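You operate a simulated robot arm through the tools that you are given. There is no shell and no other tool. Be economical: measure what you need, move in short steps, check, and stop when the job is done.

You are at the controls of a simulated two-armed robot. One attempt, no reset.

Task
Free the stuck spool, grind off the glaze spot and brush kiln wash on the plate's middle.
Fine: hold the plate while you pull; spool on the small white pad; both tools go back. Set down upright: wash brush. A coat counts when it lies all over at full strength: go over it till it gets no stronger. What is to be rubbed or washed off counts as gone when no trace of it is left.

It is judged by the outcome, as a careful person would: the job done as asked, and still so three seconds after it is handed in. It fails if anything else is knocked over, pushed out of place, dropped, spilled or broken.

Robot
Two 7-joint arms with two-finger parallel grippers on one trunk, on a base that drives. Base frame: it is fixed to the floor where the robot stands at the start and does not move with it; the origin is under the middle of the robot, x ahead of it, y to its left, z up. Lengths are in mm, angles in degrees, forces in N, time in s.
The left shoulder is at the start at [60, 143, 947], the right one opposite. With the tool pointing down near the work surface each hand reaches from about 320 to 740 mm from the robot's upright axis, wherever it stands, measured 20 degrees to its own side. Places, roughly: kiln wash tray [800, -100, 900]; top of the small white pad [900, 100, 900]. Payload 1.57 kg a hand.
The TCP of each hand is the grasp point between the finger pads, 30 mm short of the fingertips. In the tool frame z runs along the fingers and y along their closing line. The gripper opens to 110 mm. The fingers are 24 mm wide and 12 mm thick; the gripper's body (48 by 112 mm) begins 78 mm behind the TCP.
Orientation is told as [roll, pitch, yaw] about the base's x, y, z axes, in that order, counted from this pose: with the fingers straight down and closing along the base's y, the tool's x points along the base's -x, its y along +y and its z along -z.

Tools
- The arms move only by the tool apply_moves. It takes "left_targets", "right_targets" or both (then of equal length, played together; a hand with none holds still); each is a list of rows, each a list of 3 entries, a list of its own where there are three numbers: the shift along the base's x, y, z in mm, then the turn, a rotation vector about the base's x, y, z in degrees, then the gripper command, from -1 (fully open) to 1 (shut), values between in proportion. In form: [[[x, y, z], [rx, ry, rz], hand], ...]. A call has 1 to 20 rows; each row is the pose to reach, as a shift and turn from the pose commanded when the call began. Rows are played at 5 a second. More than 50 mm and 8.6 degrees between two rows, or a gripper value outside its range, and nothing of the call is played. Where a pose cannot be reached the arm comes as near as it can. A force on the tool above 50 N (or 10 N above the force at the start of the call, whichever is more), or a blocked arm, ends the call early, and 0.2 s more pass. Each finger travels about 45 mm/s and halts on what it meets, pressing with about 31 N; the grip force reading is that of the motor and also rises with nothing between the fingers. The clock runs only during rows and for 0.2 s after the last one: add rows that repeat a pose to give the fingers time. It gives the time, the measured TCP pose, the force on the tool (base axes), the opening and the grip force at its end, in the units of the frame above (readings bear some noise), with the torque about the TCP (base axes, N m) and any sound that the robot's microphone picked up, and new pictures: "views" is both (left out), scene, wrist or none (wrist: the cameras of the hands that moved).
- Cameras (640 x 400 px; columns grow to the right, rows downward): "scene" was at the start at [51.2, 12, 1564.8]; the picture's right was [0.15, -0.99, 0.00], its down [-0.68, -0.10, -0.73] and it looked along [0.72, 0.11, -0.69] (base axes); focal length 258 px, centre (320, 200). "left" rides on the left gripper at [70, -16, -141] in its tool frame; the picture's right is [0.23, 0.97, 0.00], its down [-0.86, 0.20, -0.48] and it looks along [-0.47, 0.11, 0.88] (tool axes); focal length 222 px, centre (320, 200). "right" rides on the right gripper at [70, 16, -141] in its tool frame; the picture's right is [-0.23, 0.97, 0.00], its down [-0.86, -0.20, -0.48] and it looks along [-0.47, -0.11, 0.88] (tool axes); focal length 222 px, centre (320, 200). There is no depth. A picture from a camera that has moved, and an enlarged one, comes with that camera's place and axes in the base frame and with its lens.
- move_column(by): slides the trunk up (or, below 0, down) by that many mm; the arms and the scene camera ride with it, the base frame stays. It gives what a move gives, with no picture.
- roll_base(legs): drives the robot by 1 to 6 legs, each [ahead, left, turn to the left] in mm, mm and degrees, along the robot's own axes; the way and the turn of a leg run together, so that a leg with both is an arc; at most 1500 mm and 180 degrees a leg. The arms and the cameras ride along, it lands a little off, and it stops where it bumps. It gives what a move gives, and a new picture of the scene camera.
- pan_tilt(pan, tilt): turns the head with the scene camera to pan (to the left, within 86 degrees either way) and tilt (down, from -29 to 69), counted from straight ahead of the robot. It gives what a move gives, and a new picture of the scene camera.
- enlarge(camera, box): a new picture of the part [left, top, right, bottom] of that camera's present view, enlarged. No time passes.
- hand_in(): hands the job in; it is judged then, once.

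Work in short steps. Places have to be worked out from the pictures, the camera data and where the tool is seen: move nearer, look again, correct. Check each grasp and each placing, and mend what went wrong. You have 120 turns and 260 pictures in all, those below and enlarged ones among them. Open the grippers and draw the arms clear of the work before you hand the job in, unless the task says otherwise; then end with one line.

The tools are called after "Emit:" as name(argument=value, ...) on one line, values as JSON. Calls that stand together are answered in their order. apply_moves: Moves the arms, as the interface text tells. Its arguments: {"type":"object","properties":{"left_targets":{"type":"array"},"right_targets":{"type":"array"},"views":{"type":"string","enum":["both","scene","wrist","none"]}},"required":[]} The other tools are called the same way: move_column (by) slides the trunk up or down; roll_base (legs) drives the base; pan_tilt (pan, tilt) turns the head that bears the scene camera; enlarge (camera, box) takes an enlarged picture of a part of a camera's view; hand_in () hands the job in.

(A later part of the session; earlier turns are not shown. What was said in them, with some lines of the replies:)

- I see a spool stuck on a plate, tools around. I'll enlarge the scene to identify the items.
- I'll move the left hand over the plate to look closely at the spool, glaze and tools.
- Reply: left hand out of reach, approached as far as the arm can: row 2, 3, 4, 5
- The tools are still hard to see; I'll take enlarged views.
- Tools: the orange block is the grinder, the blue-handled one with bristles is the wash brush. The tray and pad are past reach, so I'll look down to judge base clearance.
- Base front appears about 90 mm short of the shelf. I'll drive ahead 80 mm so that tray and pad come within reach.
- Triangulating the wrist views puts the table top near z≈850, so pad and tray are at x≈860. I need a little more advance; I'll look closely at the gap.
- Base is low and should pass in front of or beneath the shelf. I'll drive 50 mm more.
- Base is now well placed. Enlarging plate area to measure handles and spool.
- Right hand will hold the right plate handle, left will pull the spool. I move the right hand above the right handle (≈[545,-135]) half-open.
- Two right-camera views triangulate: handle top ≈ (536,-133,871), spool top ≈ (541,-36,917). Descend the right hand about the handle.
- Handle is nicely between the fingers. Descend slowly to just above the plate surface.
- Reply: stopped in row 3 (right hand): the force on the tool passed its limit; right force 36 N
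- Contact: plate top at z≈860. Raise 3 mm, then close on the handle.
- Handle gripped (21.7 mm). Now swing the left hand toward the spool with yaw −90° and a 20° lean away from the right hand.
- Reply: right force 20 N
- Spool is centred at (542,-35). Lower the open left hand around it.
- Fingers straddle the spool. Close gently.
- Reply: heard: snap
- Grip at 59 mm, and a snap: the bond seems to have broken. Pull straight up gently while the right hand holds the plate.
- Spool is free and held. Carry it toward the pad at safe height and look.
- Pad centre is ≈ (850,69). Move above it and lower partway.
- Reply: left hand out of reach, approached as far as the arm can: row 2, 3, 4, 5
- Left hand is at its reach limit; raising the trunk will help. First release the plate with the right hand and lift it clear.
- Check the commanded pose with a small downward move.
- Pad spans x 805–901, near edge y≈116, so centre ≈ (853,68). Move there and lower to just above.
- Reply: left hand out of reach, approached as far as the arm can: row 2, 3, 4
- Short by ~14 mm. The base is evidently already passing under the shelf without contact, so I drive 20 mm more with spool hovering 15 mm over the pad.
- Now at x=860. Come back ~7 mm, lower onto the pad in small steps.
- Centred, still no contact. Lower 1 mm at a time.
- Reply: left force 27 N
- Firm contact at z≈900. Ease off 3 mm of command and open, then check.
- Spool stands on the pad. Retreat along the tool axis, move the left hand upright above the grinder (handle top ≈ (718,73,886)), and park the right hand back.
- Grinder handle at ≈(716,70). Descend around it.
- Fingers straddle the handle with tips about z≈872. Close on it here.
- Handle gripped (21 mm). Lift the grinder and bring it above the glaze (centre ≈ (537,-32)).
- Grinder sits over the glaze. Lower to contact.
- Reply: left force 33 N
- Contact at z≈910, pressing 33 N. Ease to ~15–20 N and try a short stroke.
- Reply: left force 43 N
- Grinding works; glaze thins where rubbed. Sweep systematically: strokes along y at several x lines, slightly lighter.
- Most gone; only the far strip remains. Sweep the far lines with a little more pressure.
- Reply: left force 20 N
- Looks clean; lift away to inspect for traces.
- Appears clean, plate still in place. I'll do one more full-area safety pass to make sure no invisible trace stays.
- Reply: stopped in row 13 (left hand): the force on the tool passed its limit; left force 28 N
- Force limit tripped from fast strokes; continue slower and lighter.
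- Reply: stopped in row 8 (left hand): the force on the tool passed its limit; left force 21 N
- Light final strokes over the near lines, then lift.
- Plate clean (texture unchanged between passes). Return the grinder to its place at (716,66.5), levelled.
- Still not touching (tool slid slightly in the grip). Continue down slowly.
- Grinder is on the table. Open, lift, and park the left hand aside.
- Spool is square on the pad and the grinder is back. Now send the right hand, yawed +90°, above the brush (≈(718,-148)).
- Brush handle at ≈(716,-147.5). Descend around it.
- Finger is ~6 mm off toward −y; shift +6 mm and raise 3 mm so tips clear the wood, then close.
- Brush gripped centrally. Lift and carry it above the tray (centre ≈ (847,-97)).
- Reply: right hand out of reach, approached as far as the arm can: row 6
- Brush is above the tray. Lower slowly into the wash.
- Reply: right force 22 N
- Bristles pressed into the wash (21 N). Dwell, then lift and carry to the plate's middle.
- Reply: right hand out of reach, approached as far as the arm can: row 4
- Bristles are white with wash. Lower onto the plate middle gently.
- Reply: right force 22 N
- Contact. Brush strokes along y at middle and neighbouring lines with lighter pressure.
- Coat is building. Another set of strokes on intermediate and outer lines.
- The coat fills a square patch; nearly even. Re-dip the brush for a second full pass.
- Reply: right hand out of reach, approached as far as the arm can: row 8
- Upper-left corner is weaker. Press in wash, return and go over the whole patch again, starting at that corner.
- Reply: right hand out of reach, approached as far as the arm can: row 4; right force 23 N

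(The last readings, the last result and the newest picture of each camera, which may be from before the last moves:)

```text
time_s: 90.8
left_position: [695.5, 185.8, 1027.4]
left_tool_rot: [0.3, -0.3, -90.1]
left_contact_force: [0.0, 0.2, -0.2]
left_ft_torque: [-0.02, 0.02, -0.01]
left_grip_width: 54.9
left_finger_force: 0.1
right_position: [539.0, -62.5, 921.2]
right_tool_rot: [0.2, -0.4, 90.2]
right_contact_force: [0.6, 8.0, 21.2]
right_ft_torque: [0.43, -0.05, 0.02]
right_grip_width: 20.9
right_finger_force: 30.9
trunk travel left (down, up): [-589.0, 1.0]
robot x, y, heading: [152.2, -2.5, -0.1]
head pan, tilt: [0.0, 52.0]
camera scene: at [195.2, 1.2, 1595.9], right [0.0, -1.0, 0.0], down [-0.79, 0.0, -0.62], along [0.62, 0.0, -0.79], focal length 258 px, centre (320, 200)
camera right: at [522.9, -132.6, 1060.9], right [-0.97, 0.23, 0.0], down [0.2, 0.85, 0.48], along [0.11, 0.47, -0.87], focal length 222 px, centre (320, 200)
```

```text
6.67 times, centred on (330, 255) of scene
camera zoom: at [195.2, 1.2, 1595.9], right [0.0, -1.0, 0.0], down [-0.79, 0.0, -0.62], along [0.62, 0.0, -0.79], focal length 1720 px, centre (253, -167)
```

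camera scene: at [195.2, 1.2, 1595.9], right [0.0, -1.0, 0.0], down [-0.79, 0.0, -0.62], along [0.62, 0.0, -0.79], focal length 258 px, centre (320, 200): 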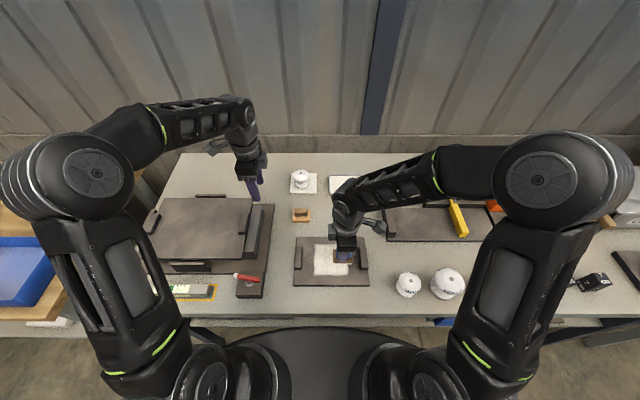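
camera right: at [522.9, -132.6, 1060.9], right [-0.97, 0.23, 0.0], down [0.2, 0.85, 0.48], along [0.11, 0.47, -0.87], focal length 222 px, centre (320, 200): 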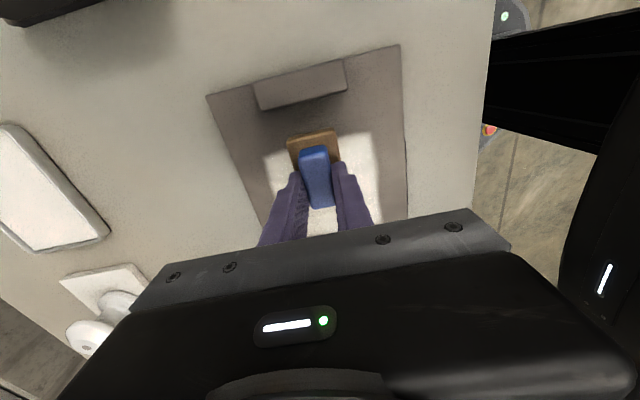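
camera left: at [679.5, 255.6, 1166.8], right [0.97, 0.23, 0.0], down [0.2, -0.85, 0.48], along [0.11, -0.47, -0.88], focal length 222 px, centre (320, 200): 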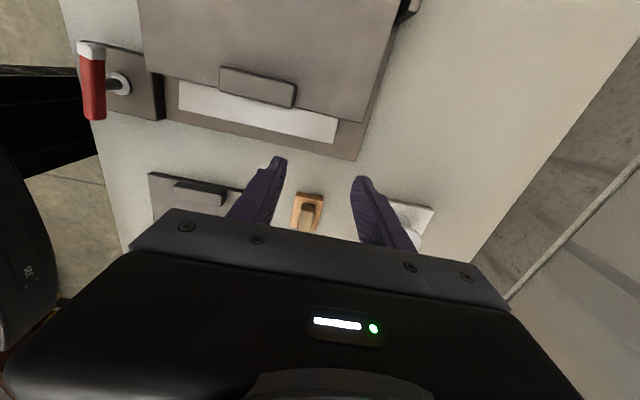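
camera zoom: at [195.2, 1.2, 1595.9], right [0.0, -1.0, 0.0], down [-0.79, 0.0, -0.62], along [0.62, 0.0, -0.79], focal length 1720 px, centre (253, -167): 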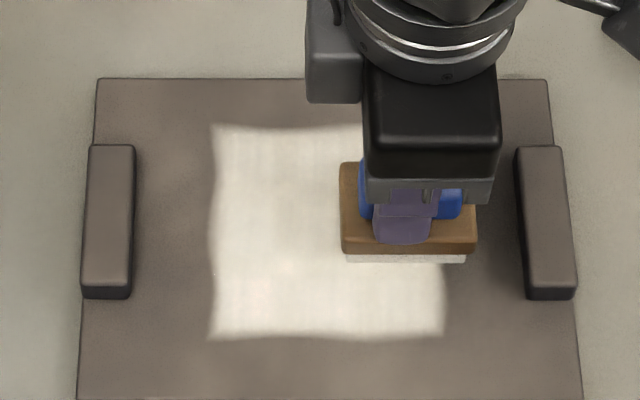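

Lift away to inspect the coat.

Emit:
apply_moves(right_targets=[[[0, 0, 20], [0, 0, 0], 1], [[10, -15, 45], [0, 0, 0], 1], [[50, -35, 48], [0, 0, 0], 1], [[95, -50, 48], [0, 0, 0], 1], [[140, -65, 48], [0, 0, 0], 1], [[176, -78, 48], [0, 0, 0], 1]], views="wrist")

Emit:
enlarge(camera="scene", box=[306, 236, 358, 282])

Emit:
enlarge(camera="right", box=[400, 60, 600, 240])

```text
time_s: 92.2
left_position: [697.8, 185.7, 1026.1]
left_tool_rot: [0.1, -0.1, -90.0]
left_contact_force: [-0.7, -0.1, 0.9]
left_ft_torque: [0.0, 0.06, 0.02]
left_grip_width: 55.1
left_finger_force: 0.0
right_position: [717.9, -145.0, 968.7]
right_tool_rot: [0.2, -0.5, 90.0]
right_contact_force: [-0.2, 0.8, -0.6]
right_ft_torque: [0.01, 0.01, 0.0]
right_grip_width: 21.1
right_finger_force: 30.4
trunk travel left (down, up): [-589.0, 1.0]
robot x, y, heading: [151.4, 2.1, -0.0]
head pan, tilt: [0.0, 52.0]
camera right: at [702.2, -214.1, 1108.5], right [-0.97, 0.23, 0.01], down [0.2, 0.85, 0.48], along [0.1, 0.47, -0.88], focal length 222 px, centre (320, 200)
```

right: 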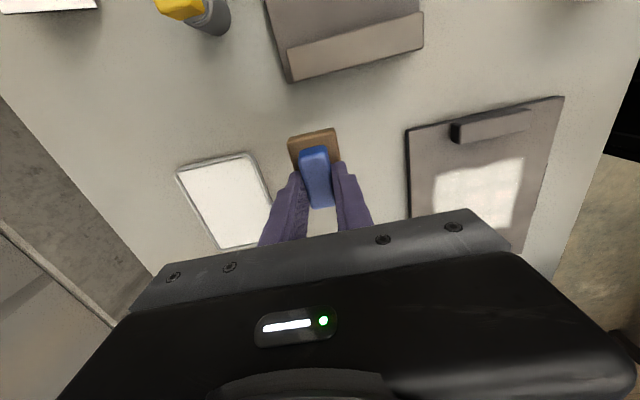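

```text
8.70 times, centred on (332, 259) of scene
camera zoom: at [197.3, -0.2, 1595.7], right [0.0, -1.0, 0.0], down [-0.79, 0.0, -0.62], along [0.62, 0.0, -0.79], focal length 2244 px, centre (216, -313)
```

zoom: 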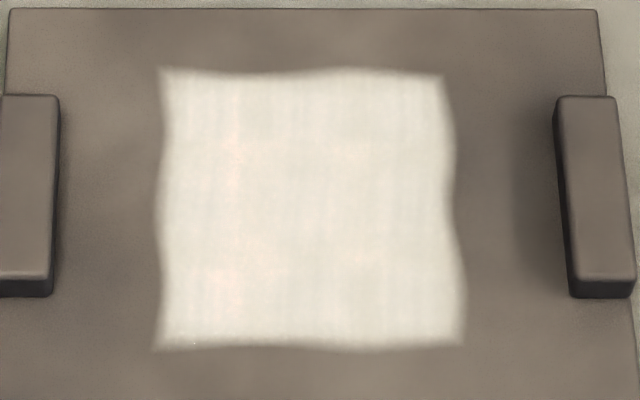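

```text
2.22 times, centred on (500, 150) of right
camera zoom: at [702.2, -214.1, 1108.5], right [-0.97, 0.23, 0.01], down [0.2, 0.85, 0.48], along [0.1, 0.47, -0.88], focal length 494 px, centre (-80, 311)
```

zoom: 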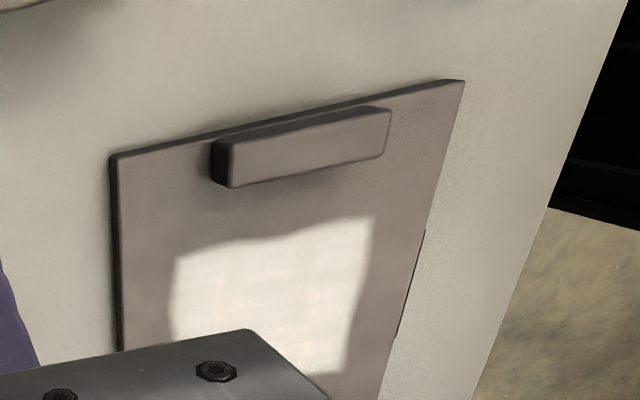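

Nearly uniform. One more dip and full pass to be sure it gets no stronger.

Emit:
apply_moves(right_targets=[[[45, 16, 0], [0, 0, 0], 1], [[90, 32, 0], [0, 0, 0], 1], [[130, 47, -12], [0, 0, 0], 1], [[130, 47, -35], [0, 0, 0], 1], [[130, 47, -45], [0, 0, 0], 1], [[130, 47, -49], [0, 0, 0], 1], [[130, 47, -49], [0, 0, 0], 1], [[130, 47, -35], [0, 0, 0], 1], [[130, 47, -12], [0, 0, 0], 1], [[95, 50, -3], [0, 0, 0], 1], [[50, 55, 0], [0, 0, 0], 1], [[5, 60, 0], [0, 0, 0], 1], [[-40, 68, 0], [0, 0, 0], 1], [[-85, 76, 0], [0, 0, 0], 1], [[-130, 80, 0], [0, 0, 0], 1], [[-160, 80, -15], [0, 0, 0], 1], [[-178, 80, -35], [0, 0, 0], 1], [[-178, 80, -46], [0, 0, 0], 1], [[-178, 80, -48.5], [0, 0, 0], 1]], views="none")

```text
time_s: 96.2
left_position: [697.2, 185.1, 1026.7]
left_tool_rot: [0.3, 0.0, -90.0]
left_contact_force: [0.4, 0.2, 0.0]
left_ft_torque: [0.01, 0.01, 0.0]
left_grip_width: 54.9
left_finger_force: 0.0
right_position: [539.6, -63.2, 921.5]
right_tool_rot: [0.1, -0.3, 90.0]
right_contact_force: [-4.7, -0.3, 12.2]
right_ft_torque: [0.0, 0.05, 0.0]
right_grip_width: 21.1
right_finger_force: 31.2
right hand out of reach, approached as far as the arm can: row 3, 9
trunk travel left (down, up): [-589.0, 1.0]
robot x, y, heading: [150.6, -3.3, 0.2]
head pan, tilt: [0.0, 52.0]
```

Contact 12 N. Full coverage pass in two calls.

Emit:
apply_moves(right_targets=[[[0, -3, -0.5], [0, 0, 0], 1], [[-16, -3, -0.5], [0, 0, 0], 1], [[-32, -3, -1], [0, 0, 0], 1], [[-40, -3, -1], [0, 0, 0], 1], [[-40, 14, -1], [0, 0, 0], 1], [[-40, 31, -1], [0, 0, 0], 1], [[-40, 48, -1], [0, 0, 0], 1], [[-40, 66, -1], [0, 0, 0], 1], [[-24, 66, -1], [0, 0, 0], 1], [[-24, 48, -1], [0, 0, 0], 1], [[-24, 31, -1], [0, 0, 0], 1], [[-24, 14, -1], [0, 0, 0], 1], [[-24, -3, -1], [0, 0, 0], 1], [[-8, -3, -0.8], [0, 0, 0], 1], [[-8, 14, -0.8], [0, 0, 0], 1], [[-8, 31, -0.8], [0, 0, 0], 1], [[-8, 48, -0.8], [0, 0, 0], 1], [[-8, 66, -0.8], [0, 0, 0], 1]], views="none")

Emit:
apply_moves(right_targets=[[[16, 0, 0], [0, 0, 0], 1], [[16, -17, 0], [0, 0, 0], 1], [[16, -34, 0], [0, 0, 0], 1], [[16, -51, 0], [0, 0, 0], 1], [[16, -69, 0], [0, 0, 0], 1], [[32, -69, 0.3], [0, 0, 0], 1], [[32, -51, 0.3], [0, 0, 0], 1], [[32, -34, 0.3], [0, 0, 0], 1], [[32, -17, 0.3], [0, 0, 0], 1], [[32, 0, 0.3], [0, 0, 0], 1], [[47, 0, 0.3], [0, 0, 0], 1], [[47, -17, 0.3], [0, 0, 0], 1], [[47, -34, 0.3], [0, 0, 0], 1], [[47, -51, 0.3], [0, 0, 0], 1], [[47, -69, 0.3], [0, 0, 0], 1], [[47, -69, 20], [0, 0, 0], 1], [[60, -80, 45], [0, 0, 0], 1], [[105, -110, 48], [0, 0, 0], 1], [[145, -135, 48], [0, 0, 0], 1], [[185, -142.5, 48], [0, 0, 0], 1]])

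Emit:
enlarge(camera="scene", box=[306, 236, 358, 282])

```text
time_s: 97.3
left_position: [696.1, 185.4, 1025.0]
left_tool_rot: [0.3, 0.0, -90.0]
left_contact_force: [0.7, 0.8, -0.7]
left_ft_torque: [-0.07, -0.01, -0.03]
left_grip_width: 54.8
left_finger_force: 0.1
right_position: [502.1, -63.7, 921.9]
right_tool_rot: [0.0, -0.2, 89.8]
right_contact_force: [-3.9, -4.9, 19.6]
right_ft_torque: [0.2, 0.31, 0.11]
right_grip_width: 21.4
right_finger_force: 31.0
trunk travel left (down, up): [-589.0, 1.0]
robot x, y, heading: [147.2, -0.9, -0.2]
head pan, tilt: [0.0, 52.0]
stopped in row 5 (right hand): the force on the tool passed its limit (the readings are from after the stop); the commanded pose is now the measured one
```

```text
refused: row 18 steps farther than a row can; nothing moved
```

```text
8.70 times, centred on (332, 259) of scene
camera zoom: at [195.0, -0.2, 1595.4], right [0.0, -1.0, 0.0], down [-0.79, 0.0, -0.62], along [0.62, 0.0, -0.79], focal length 2244 px, centre (216, -313)
```

zoom: 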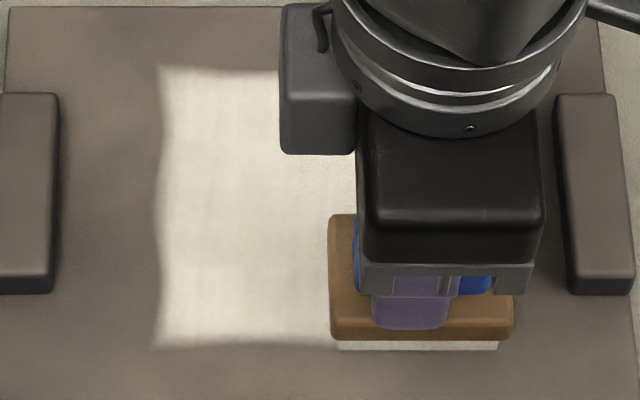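

Continue from here with lighter contact.

Emit:
apply_moves(right_targets=[[[-3, 0, 0.3], [0, 0, 0], 1], [[-3, 16, 0.3], [0, 0, 0], 1], [[-3, 32, 0.3], [0, 0, 0], 1], [[-3, 48, 0.3], [0, 0, 0], 1], [[-3, 64, 0.3], [0, 0, 0], 1], [[14, 64, 0.3], [0, 0, 0], 1], [[14, 48, 0.3], [0, 0, 0], 1], [[14, 32, 0.3], [0, 0, 0], 1], [[14, 16, 0.3], [0, 0, 0], 1], [[14, -3, 0.3], [0, 0, 0], 1], [[30, -3, 0.3], [0, 0, 0], 1], [[30, 14, 0.3], [0, 0, 0], 1], [[30, 30, 0.3], [0, 0, 0], 1], [[30, 47, 0.3], [0, 0, 0], 1], [[30, 64, 0.3], [0, 0, 0], 1]], views="none")

```text
time_s: 100.5
left_position: [697.4, 183.8, 1026.9]
left_tool_rot: [0.2, -0.1, -89.9]
left_contact_force: [0.3, -0.6, 0.0]
left_ft_torque: [0.01, -0.02, 0.03]
left_grip_width: 54.9
left_finger_force: 0.0
right_position: [530.9, 0.8, 921.7]
right_tool_rot: [-0.1, -0.3, 89.8]
right_contact_force: [0.1, -6.8, 14.7]
right_ft_torque: [-0.24, -0.05, 0.0]
right_grip_width: 21.1
right_finger_force: 31.2
trunk travel left (down, up): [-589.0, 1.0]
robot x, y, heading: [153.2, -2.3, 0.3]
head pan, tilt: [0.0, 52.0]
```

Emit:
apply_moves(right_targets=[[[16, 0, 0], [0, 0, 0], 1], [[16, -16, 0], [0, 0, 0], 1], [[16, -33, 0], [0, 0, 0], 1], [[16, -50, 0], [0, 0, 0], 1], [[16, -68, 0], [0, 0, 0], 1], [[32, -68, 0], [0, 0, 0], 1], [[32, -50, 0], [0, 0, 0], 1], [[32, -33, 0], [0, 0, 0], 1], [[32, -16, 0], [0, 0, 0], 1], [[32, 0, 0], [0, 0, 0], 1], [[46, 0, 0], [0, 0, 0], 1], [[46, -16, 0], [0, 0, 0], 1], [[46, -33, 0], [0, 0, 0], 1], [[46, -50, 0], [0, 0, 0], 1], [[46, -68, 0], [0, 0, 0], 1], [[46, -68, 20], [0, 0, 0], 1], [[60, -78, 45], [0, 0, 0], 1], [[100, -98, 48], [0, 0, 0], 1], [[140, -118, 48], [0, 0, 0], 1], [[175, -138, 48], [0, 0, 0], 1]])

Emit:
enlarge(camera="scene", box=[306, 236, 358, 282])

```text
time_s: 104.7
left_position: [697.9, 185.2, 1025.8]
left_tool_rot: [0.1, -0.1, -90.0]
left_contact_force: [-0.4, 0.4, -0.4]
left_ft_torque: [0.0, 0.04, -0.02]
left_grip_width: 54.8
left_finger_force: 0.1
right_position: [708.4, -139.3, 969.6]
right_tool_rot: [0.1, -0.2, 89.8]
right_contact_force: [0.7, -0.2, -0.2]
right_ft_torque: [0.04, 0.03, -0.03]
right_grip_width: 21.1
right_finger_force: 31.3
trunk travel left (down, up): [-589.0, 1.0]
robot x, y, heading: [151.4, 0.7, -0.1]
head pan, tilt: [0.0, 52.0]
camera scene: at [197.9, -0.4, 1595.6], right [0.0, -1.0, 0.0], down [-0.79, 0.0, -0.61], along [0.61, 0.0, -0.79], focal length 258 px, centre (320, 200)
camera right: at [690.9, -207.7, 1108.8], right [-0.97, 0.23, 0.0], down [0.2, 0.85, 0.48], along [0.11, 0.47, -0.88], focal length 222 px, centre (320, 200)
```

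scene: 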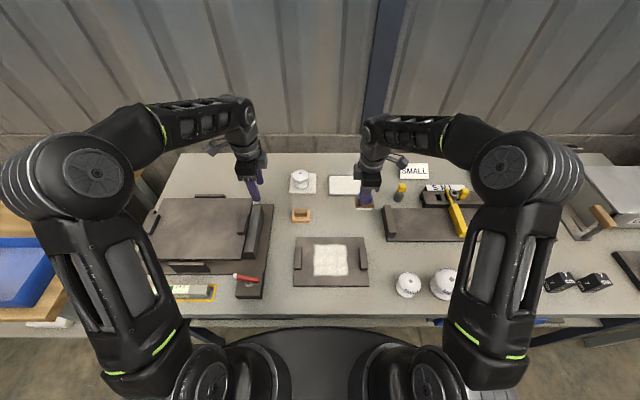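
right: 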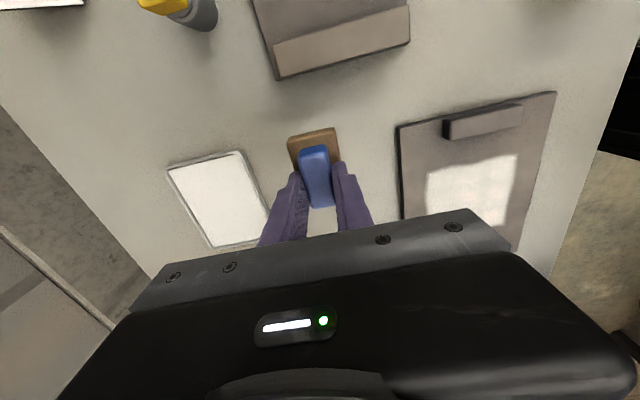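

```text
8.70 times, centred on (332, 259) of scene
camera zoom: at [197.9, -0.4, 1595.6], right [0.0, -1.0, 0.0], down [-0.79, 0.0, -0.61], along [0.61, 0.0, -0.79], focal length 2244 px, centre (216, -313)
```

zoom: 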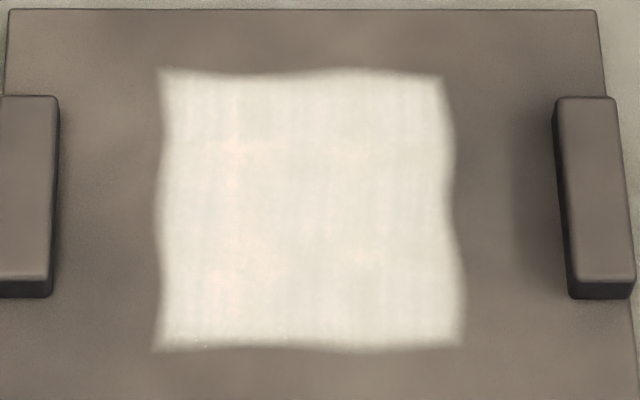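

Coat unchanged between passes: saturated. Return the brush to its spot (715.5,-141.4), bristles down.

Emit:
apply_moves(right_targets=[[[7, -2, -15], [0, 0, 0.2], 1], [[7, -2, -35], [0, 0, 0.2], 1], [[7, -2, -48], [0, 0, 0.2], 1], [[7, -2, -53], [0, 0, 0.2], 1], [[7, -2, -55], [0, 0, 0.2], 1]])

Emit:
enlarge(camera="scene", box=[330, 180, 410, 230])

```text
time_s: 105.9
left_position: [697.5, 183.9, 1026.1]
left_tool_rot: [0.3, 0.0, -90.0]
left_contact_force: [0.9, -0.3, 0.5]
left_ft_torque: [0.03, 0.0, -0.01]
left_grip_width: 55.0
left_finger_force: 0.0
right_position: [714.0, -137.8, 913.3]
right_tool_rot: [0.0, -0.3, 90.0]
right_contact_force: [0.0, 0.6, -1.0]
right_ft_torque: [0.05, 0.03, 0.0]
right_grip_width: 21.3
right_finger_force: 31.3
trunk travel left (down, up): [-589.0, 1.0]
robot x, y, heading: [155.2, 2.4, 0.1]
head pan, tilt: [0.0, 52.0]
camera scene: at [197.1, 0.0, 1595.7], right [0.0, -1.0, 0.0], down [-0.79, 0.0, -0.62], along [0.62, 0.0, -0.79], focal length 258 px, centre (320, 200)
camera right: at [697.3, -207.7, 1052.7], right [-0.97, 0.23, 0.0], down [0.2, 0.85, 0.48], along [0.11, 0.47, -0.88], focal length 222 px, centre (320, 200)
```

scene: 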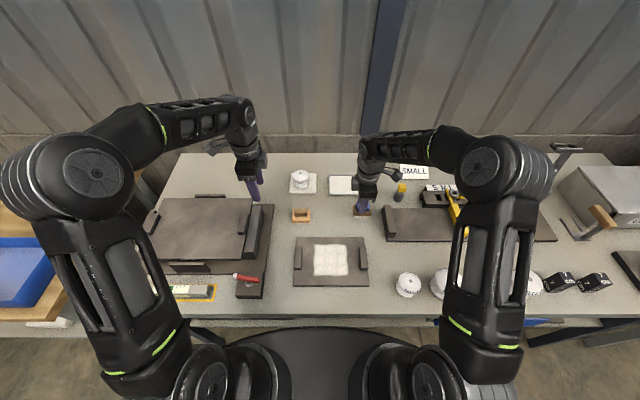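
right: 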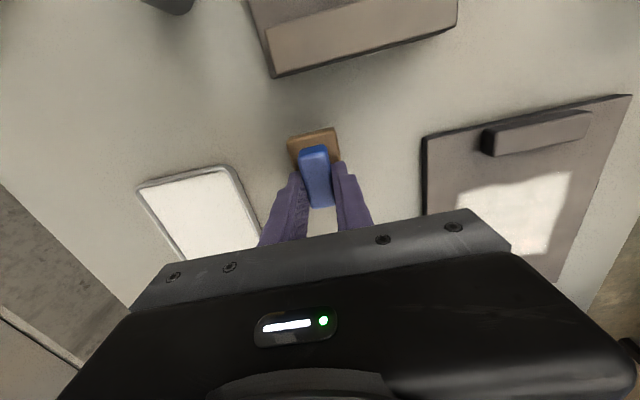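

```text
8.00 times, centred on (370, 205) of scene
camera zoom: at [197.1, 0.0, 1595.7], right [0.0, -1.0, 0.0], down [-0.79, 0.0, -0.62], along [0.62, 0.0, -0.79], focal length 2064 px, centre (-80, 160)
```

zoom: 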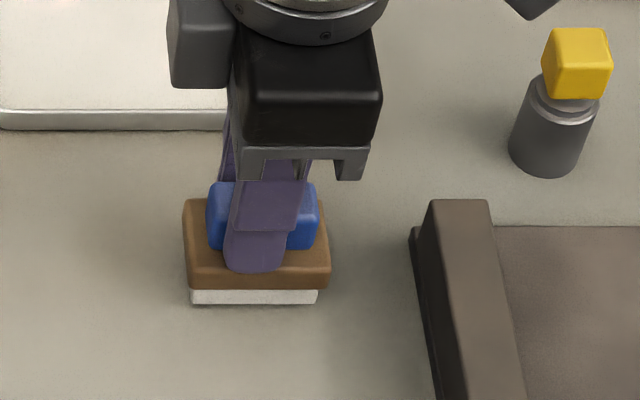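

A couple mm off; shift −2.5 mm in y and lower to contact.

Emit:
apply_moves(right_targets=[[[1, -2.5, 0], [0, 0, 0], 1], [[1, -2.5, -1], [0, 0, 0], 1], [[1, -2.5, -2], [0, 0, 0], 1], [[1, -2.5, -3], [0, 0, 0], 1]], views="none")

```text
time_s: 106.9
left_position: [698.3, 185.1, 1026.4]
left_tool_rot: [0.1, -0.1, -89.9]
left_contact_force: [0.3, -0.2, 0.5]
left_ft_torque: [0.04, 0.02, -0.02]
left_grip_width: 55.0
left_finger_force: 0.0
right_position: [716.7, -140.9, 910.2]
right_tool_rot: [-0.1, -0.3, 89.9]
right_contact_force: [-0.1, -0.2, -1.4]
right_ft_torque: [0.0, 0.02, -0.03]
right_grip_width: 21.1
right_finger_force: 31.3
trunk travel left (down, up): [-589.0, 1.0]
robot x, y, heading: [153.4, 1.3, 0.3]
head pan, tilt: [0.0, 52.0]
```

Emit:
apply_moves(right_targets=[[[0, 0, -1], [0, 0, 0], 1], [[0, 0, -2], [0, 0, 0], 1], [[0, 0, -2.5], [0, 0, 0], 1]], views="none")

```text
time_s: 107.7
left_position: [696.4, 186.0, 1026.6]
left_tool_rot: [0.3, -0.1, -90.1]
left_contact_force: [0.3, -0.3, 0.6]
left_ft_torque: [0.0, -0.02, 0.0]
left_grip_width: 55.1
left_finger_force: 0.0
right_position: [714.9, -141.2, 910.4]
right_tool_rot: [-0.1, -0.3, 90.0]
right_contact_force: [0.6, 0.0, 11.3]
right_ft_torque: [-0.16, 0.19, -0.06]
right_grip_width: 21.3
right_finger_force: 31.4
trunk travel left (down, up): [-589.0, 1.0]
robot x, y, heading: [149.7, 1.6, 0.0]
head pan, tilt: [0.0, 52.0]
```

Brush touches the table. Ease, open, and lift straight up, then draw the right hand aside.

Emit:
apply_moves(right_targets=[[[0, 0, 1], [0, 0, 0], 0.8], [[0, 0, 1], [0, 0, 0], 0.4], [[0, 0, 1], [0, 0, 0], 0], [[0, 0, 1], [0, 0, 0], 0], [[0, 0, 25], [0, 0, 0], 0], [[0, 0, 65], [0, 0, 0], 0], [[-15, -30, 95], [0, 0, 0], 0], [[-35, -65, 120], [0, 0, 0], 0], [[-60, -100, 130], [0, 0, 0], 0]])

Emit:
enlarge(camera="scene", box=[270, 150, 410, 290])

```text
time_s: 109.7
left_position: [697.0, 184.1, 1026.5]
left_tool_rot: [0.3, -0.2, -90.0]
left_contact_force: [-0.1, -0.6, -0.4]
left_ft_torque: [0.01, 0.01, 0.01]
left_grip_width: 54.9
left_finger_force: 0.1
right_position: [653.9, -242.6, 1039.8]
right_tool_rot: [0.0, -0.3, 89.9]
right_contact_force: [-1.4, -0.3, 0.6]
right_ft_torque: [0.0, -0.02, -0.01]
right_grip_width: 54.9
right_finger_force: 0.1
trunk travel left (down, up): [-589.0, 1.0]
robot x, y, heading: [152.4, 0.8, -0.0]
head pan, tilt: [0.0, 52.0]
camera scene: at [195.5, -0.8, 1595.7], right [0.0, -1.0, 0.0], down [-0.79, 0.0, -0.62], along [0.62, 0.0, -0.79], focal length 258 px, centre (320, 200)
camera right: at [637.1, -312.0, 1179.3], right [-0.97, 0.23, 0.0], down [0.2, 0.85, 0.48], along [0.11, 0.47, -0.87], focal length 222 px, centre (320, 200)
```

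scene: 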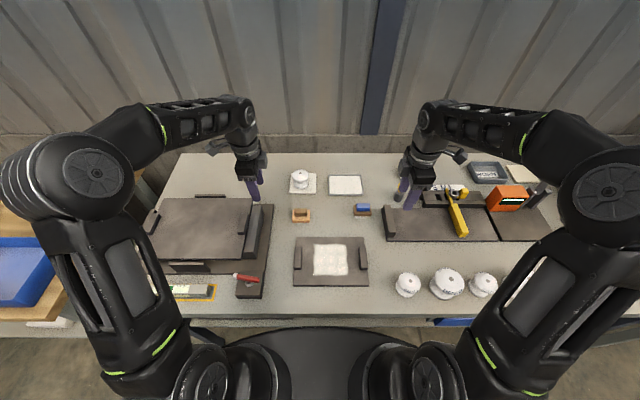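
right: 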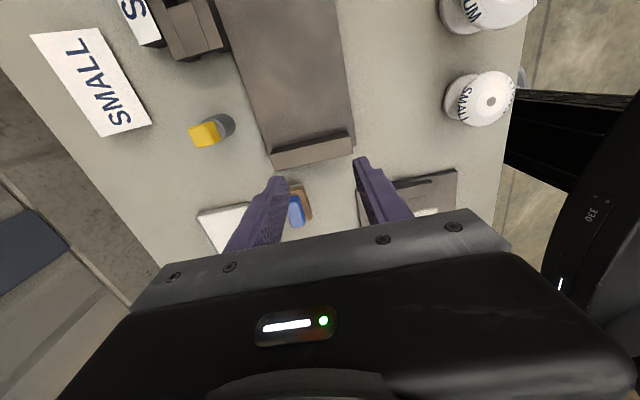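

```text
2.86 times, centred on (340, 220) of scene
camera zoom: at [195.5, -0.8, 1595.7], right [0.0, -1.0, 0.0], down [-0.79, 0.0, -0.62], along [0.62, 0.0, -0.79], focal length 737 px, centre (263, 143)
```

zoom: 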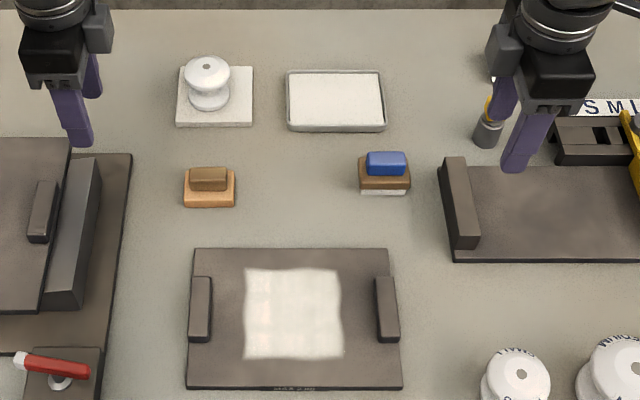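

Everything is in place: spool on pad, tools home, brush upright, coat full. Open both grippers fully and lift a little.

Emit:
apply_moves(left_targets=[[[0, 0, 10], [0, 0, 0], -0.5], [[0, 0, 20], [0, 0, 0], -1], [[0, 0, 20], [0, 0, 0], -1], [[0, 0, 20], [0, 0, 0], -1]], right_targets=[[[0, 0, 10], [0, 0, 0], -0.5], [[0, 0, 20], [0, 0, 0], -1], [[0, 0, 20], [0, 0, 0], -1], [[0, 0, 20], [0, 0, 0], -1]], views="scene")

```text
time_s: 110.7
left_position: [697.3, 184.7, 1046.9]
left_tool_rot: [0.2, 0.0, -90.0]
left_contact_force: [0.8, 0.3, 0.0]
left_ft_torque: [0.01, 0.02, 0.02]
left_grip_width: 110.0
left_finger_force: 0.1
right_position: [655.3, -241.3, 1059.4]
right_tool_rot: [0.0, -0.3, 90.0]
right_contact_force: [0.3, -0.6, -0.5]
right_ft_torque: [0.0, 0.02, 0.01]
right_grip_width: 110.0
right_finger_force: 0.1
trunk travel left (down, up): [-589.0, 1.0]
robot x, y, heading: [152.8, -0.7, 0.0]
head pan, tilt: [0.0, 52.0]
camera scene: at [196.9, 0.0, 1595.7], right [0.0, -1.0, 0.0], down [-0.79, 0.0, -0.62], along [0.62, 0.0, -0.79], focal length 258 px, centre (320, 200)
```

scene: 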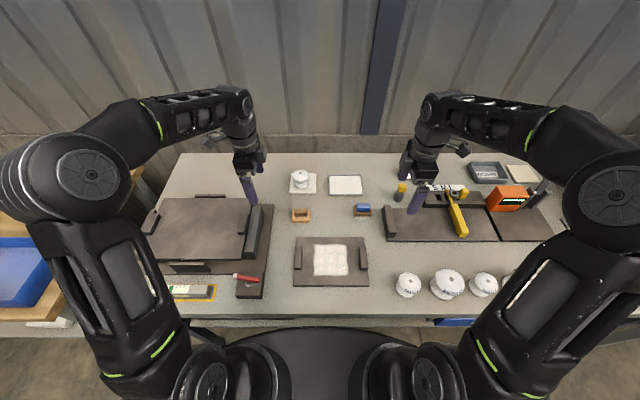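

All clear; handing in.

Emit:
hand_in()

```text
The job is handed in.
```

The job is handed in: the spool is on the white pad, no glaze shows in the close-up views, the plate's middle has an even coat of kiln wash that gained nothing on the last pass, and both tools are back with the wash brush upright.
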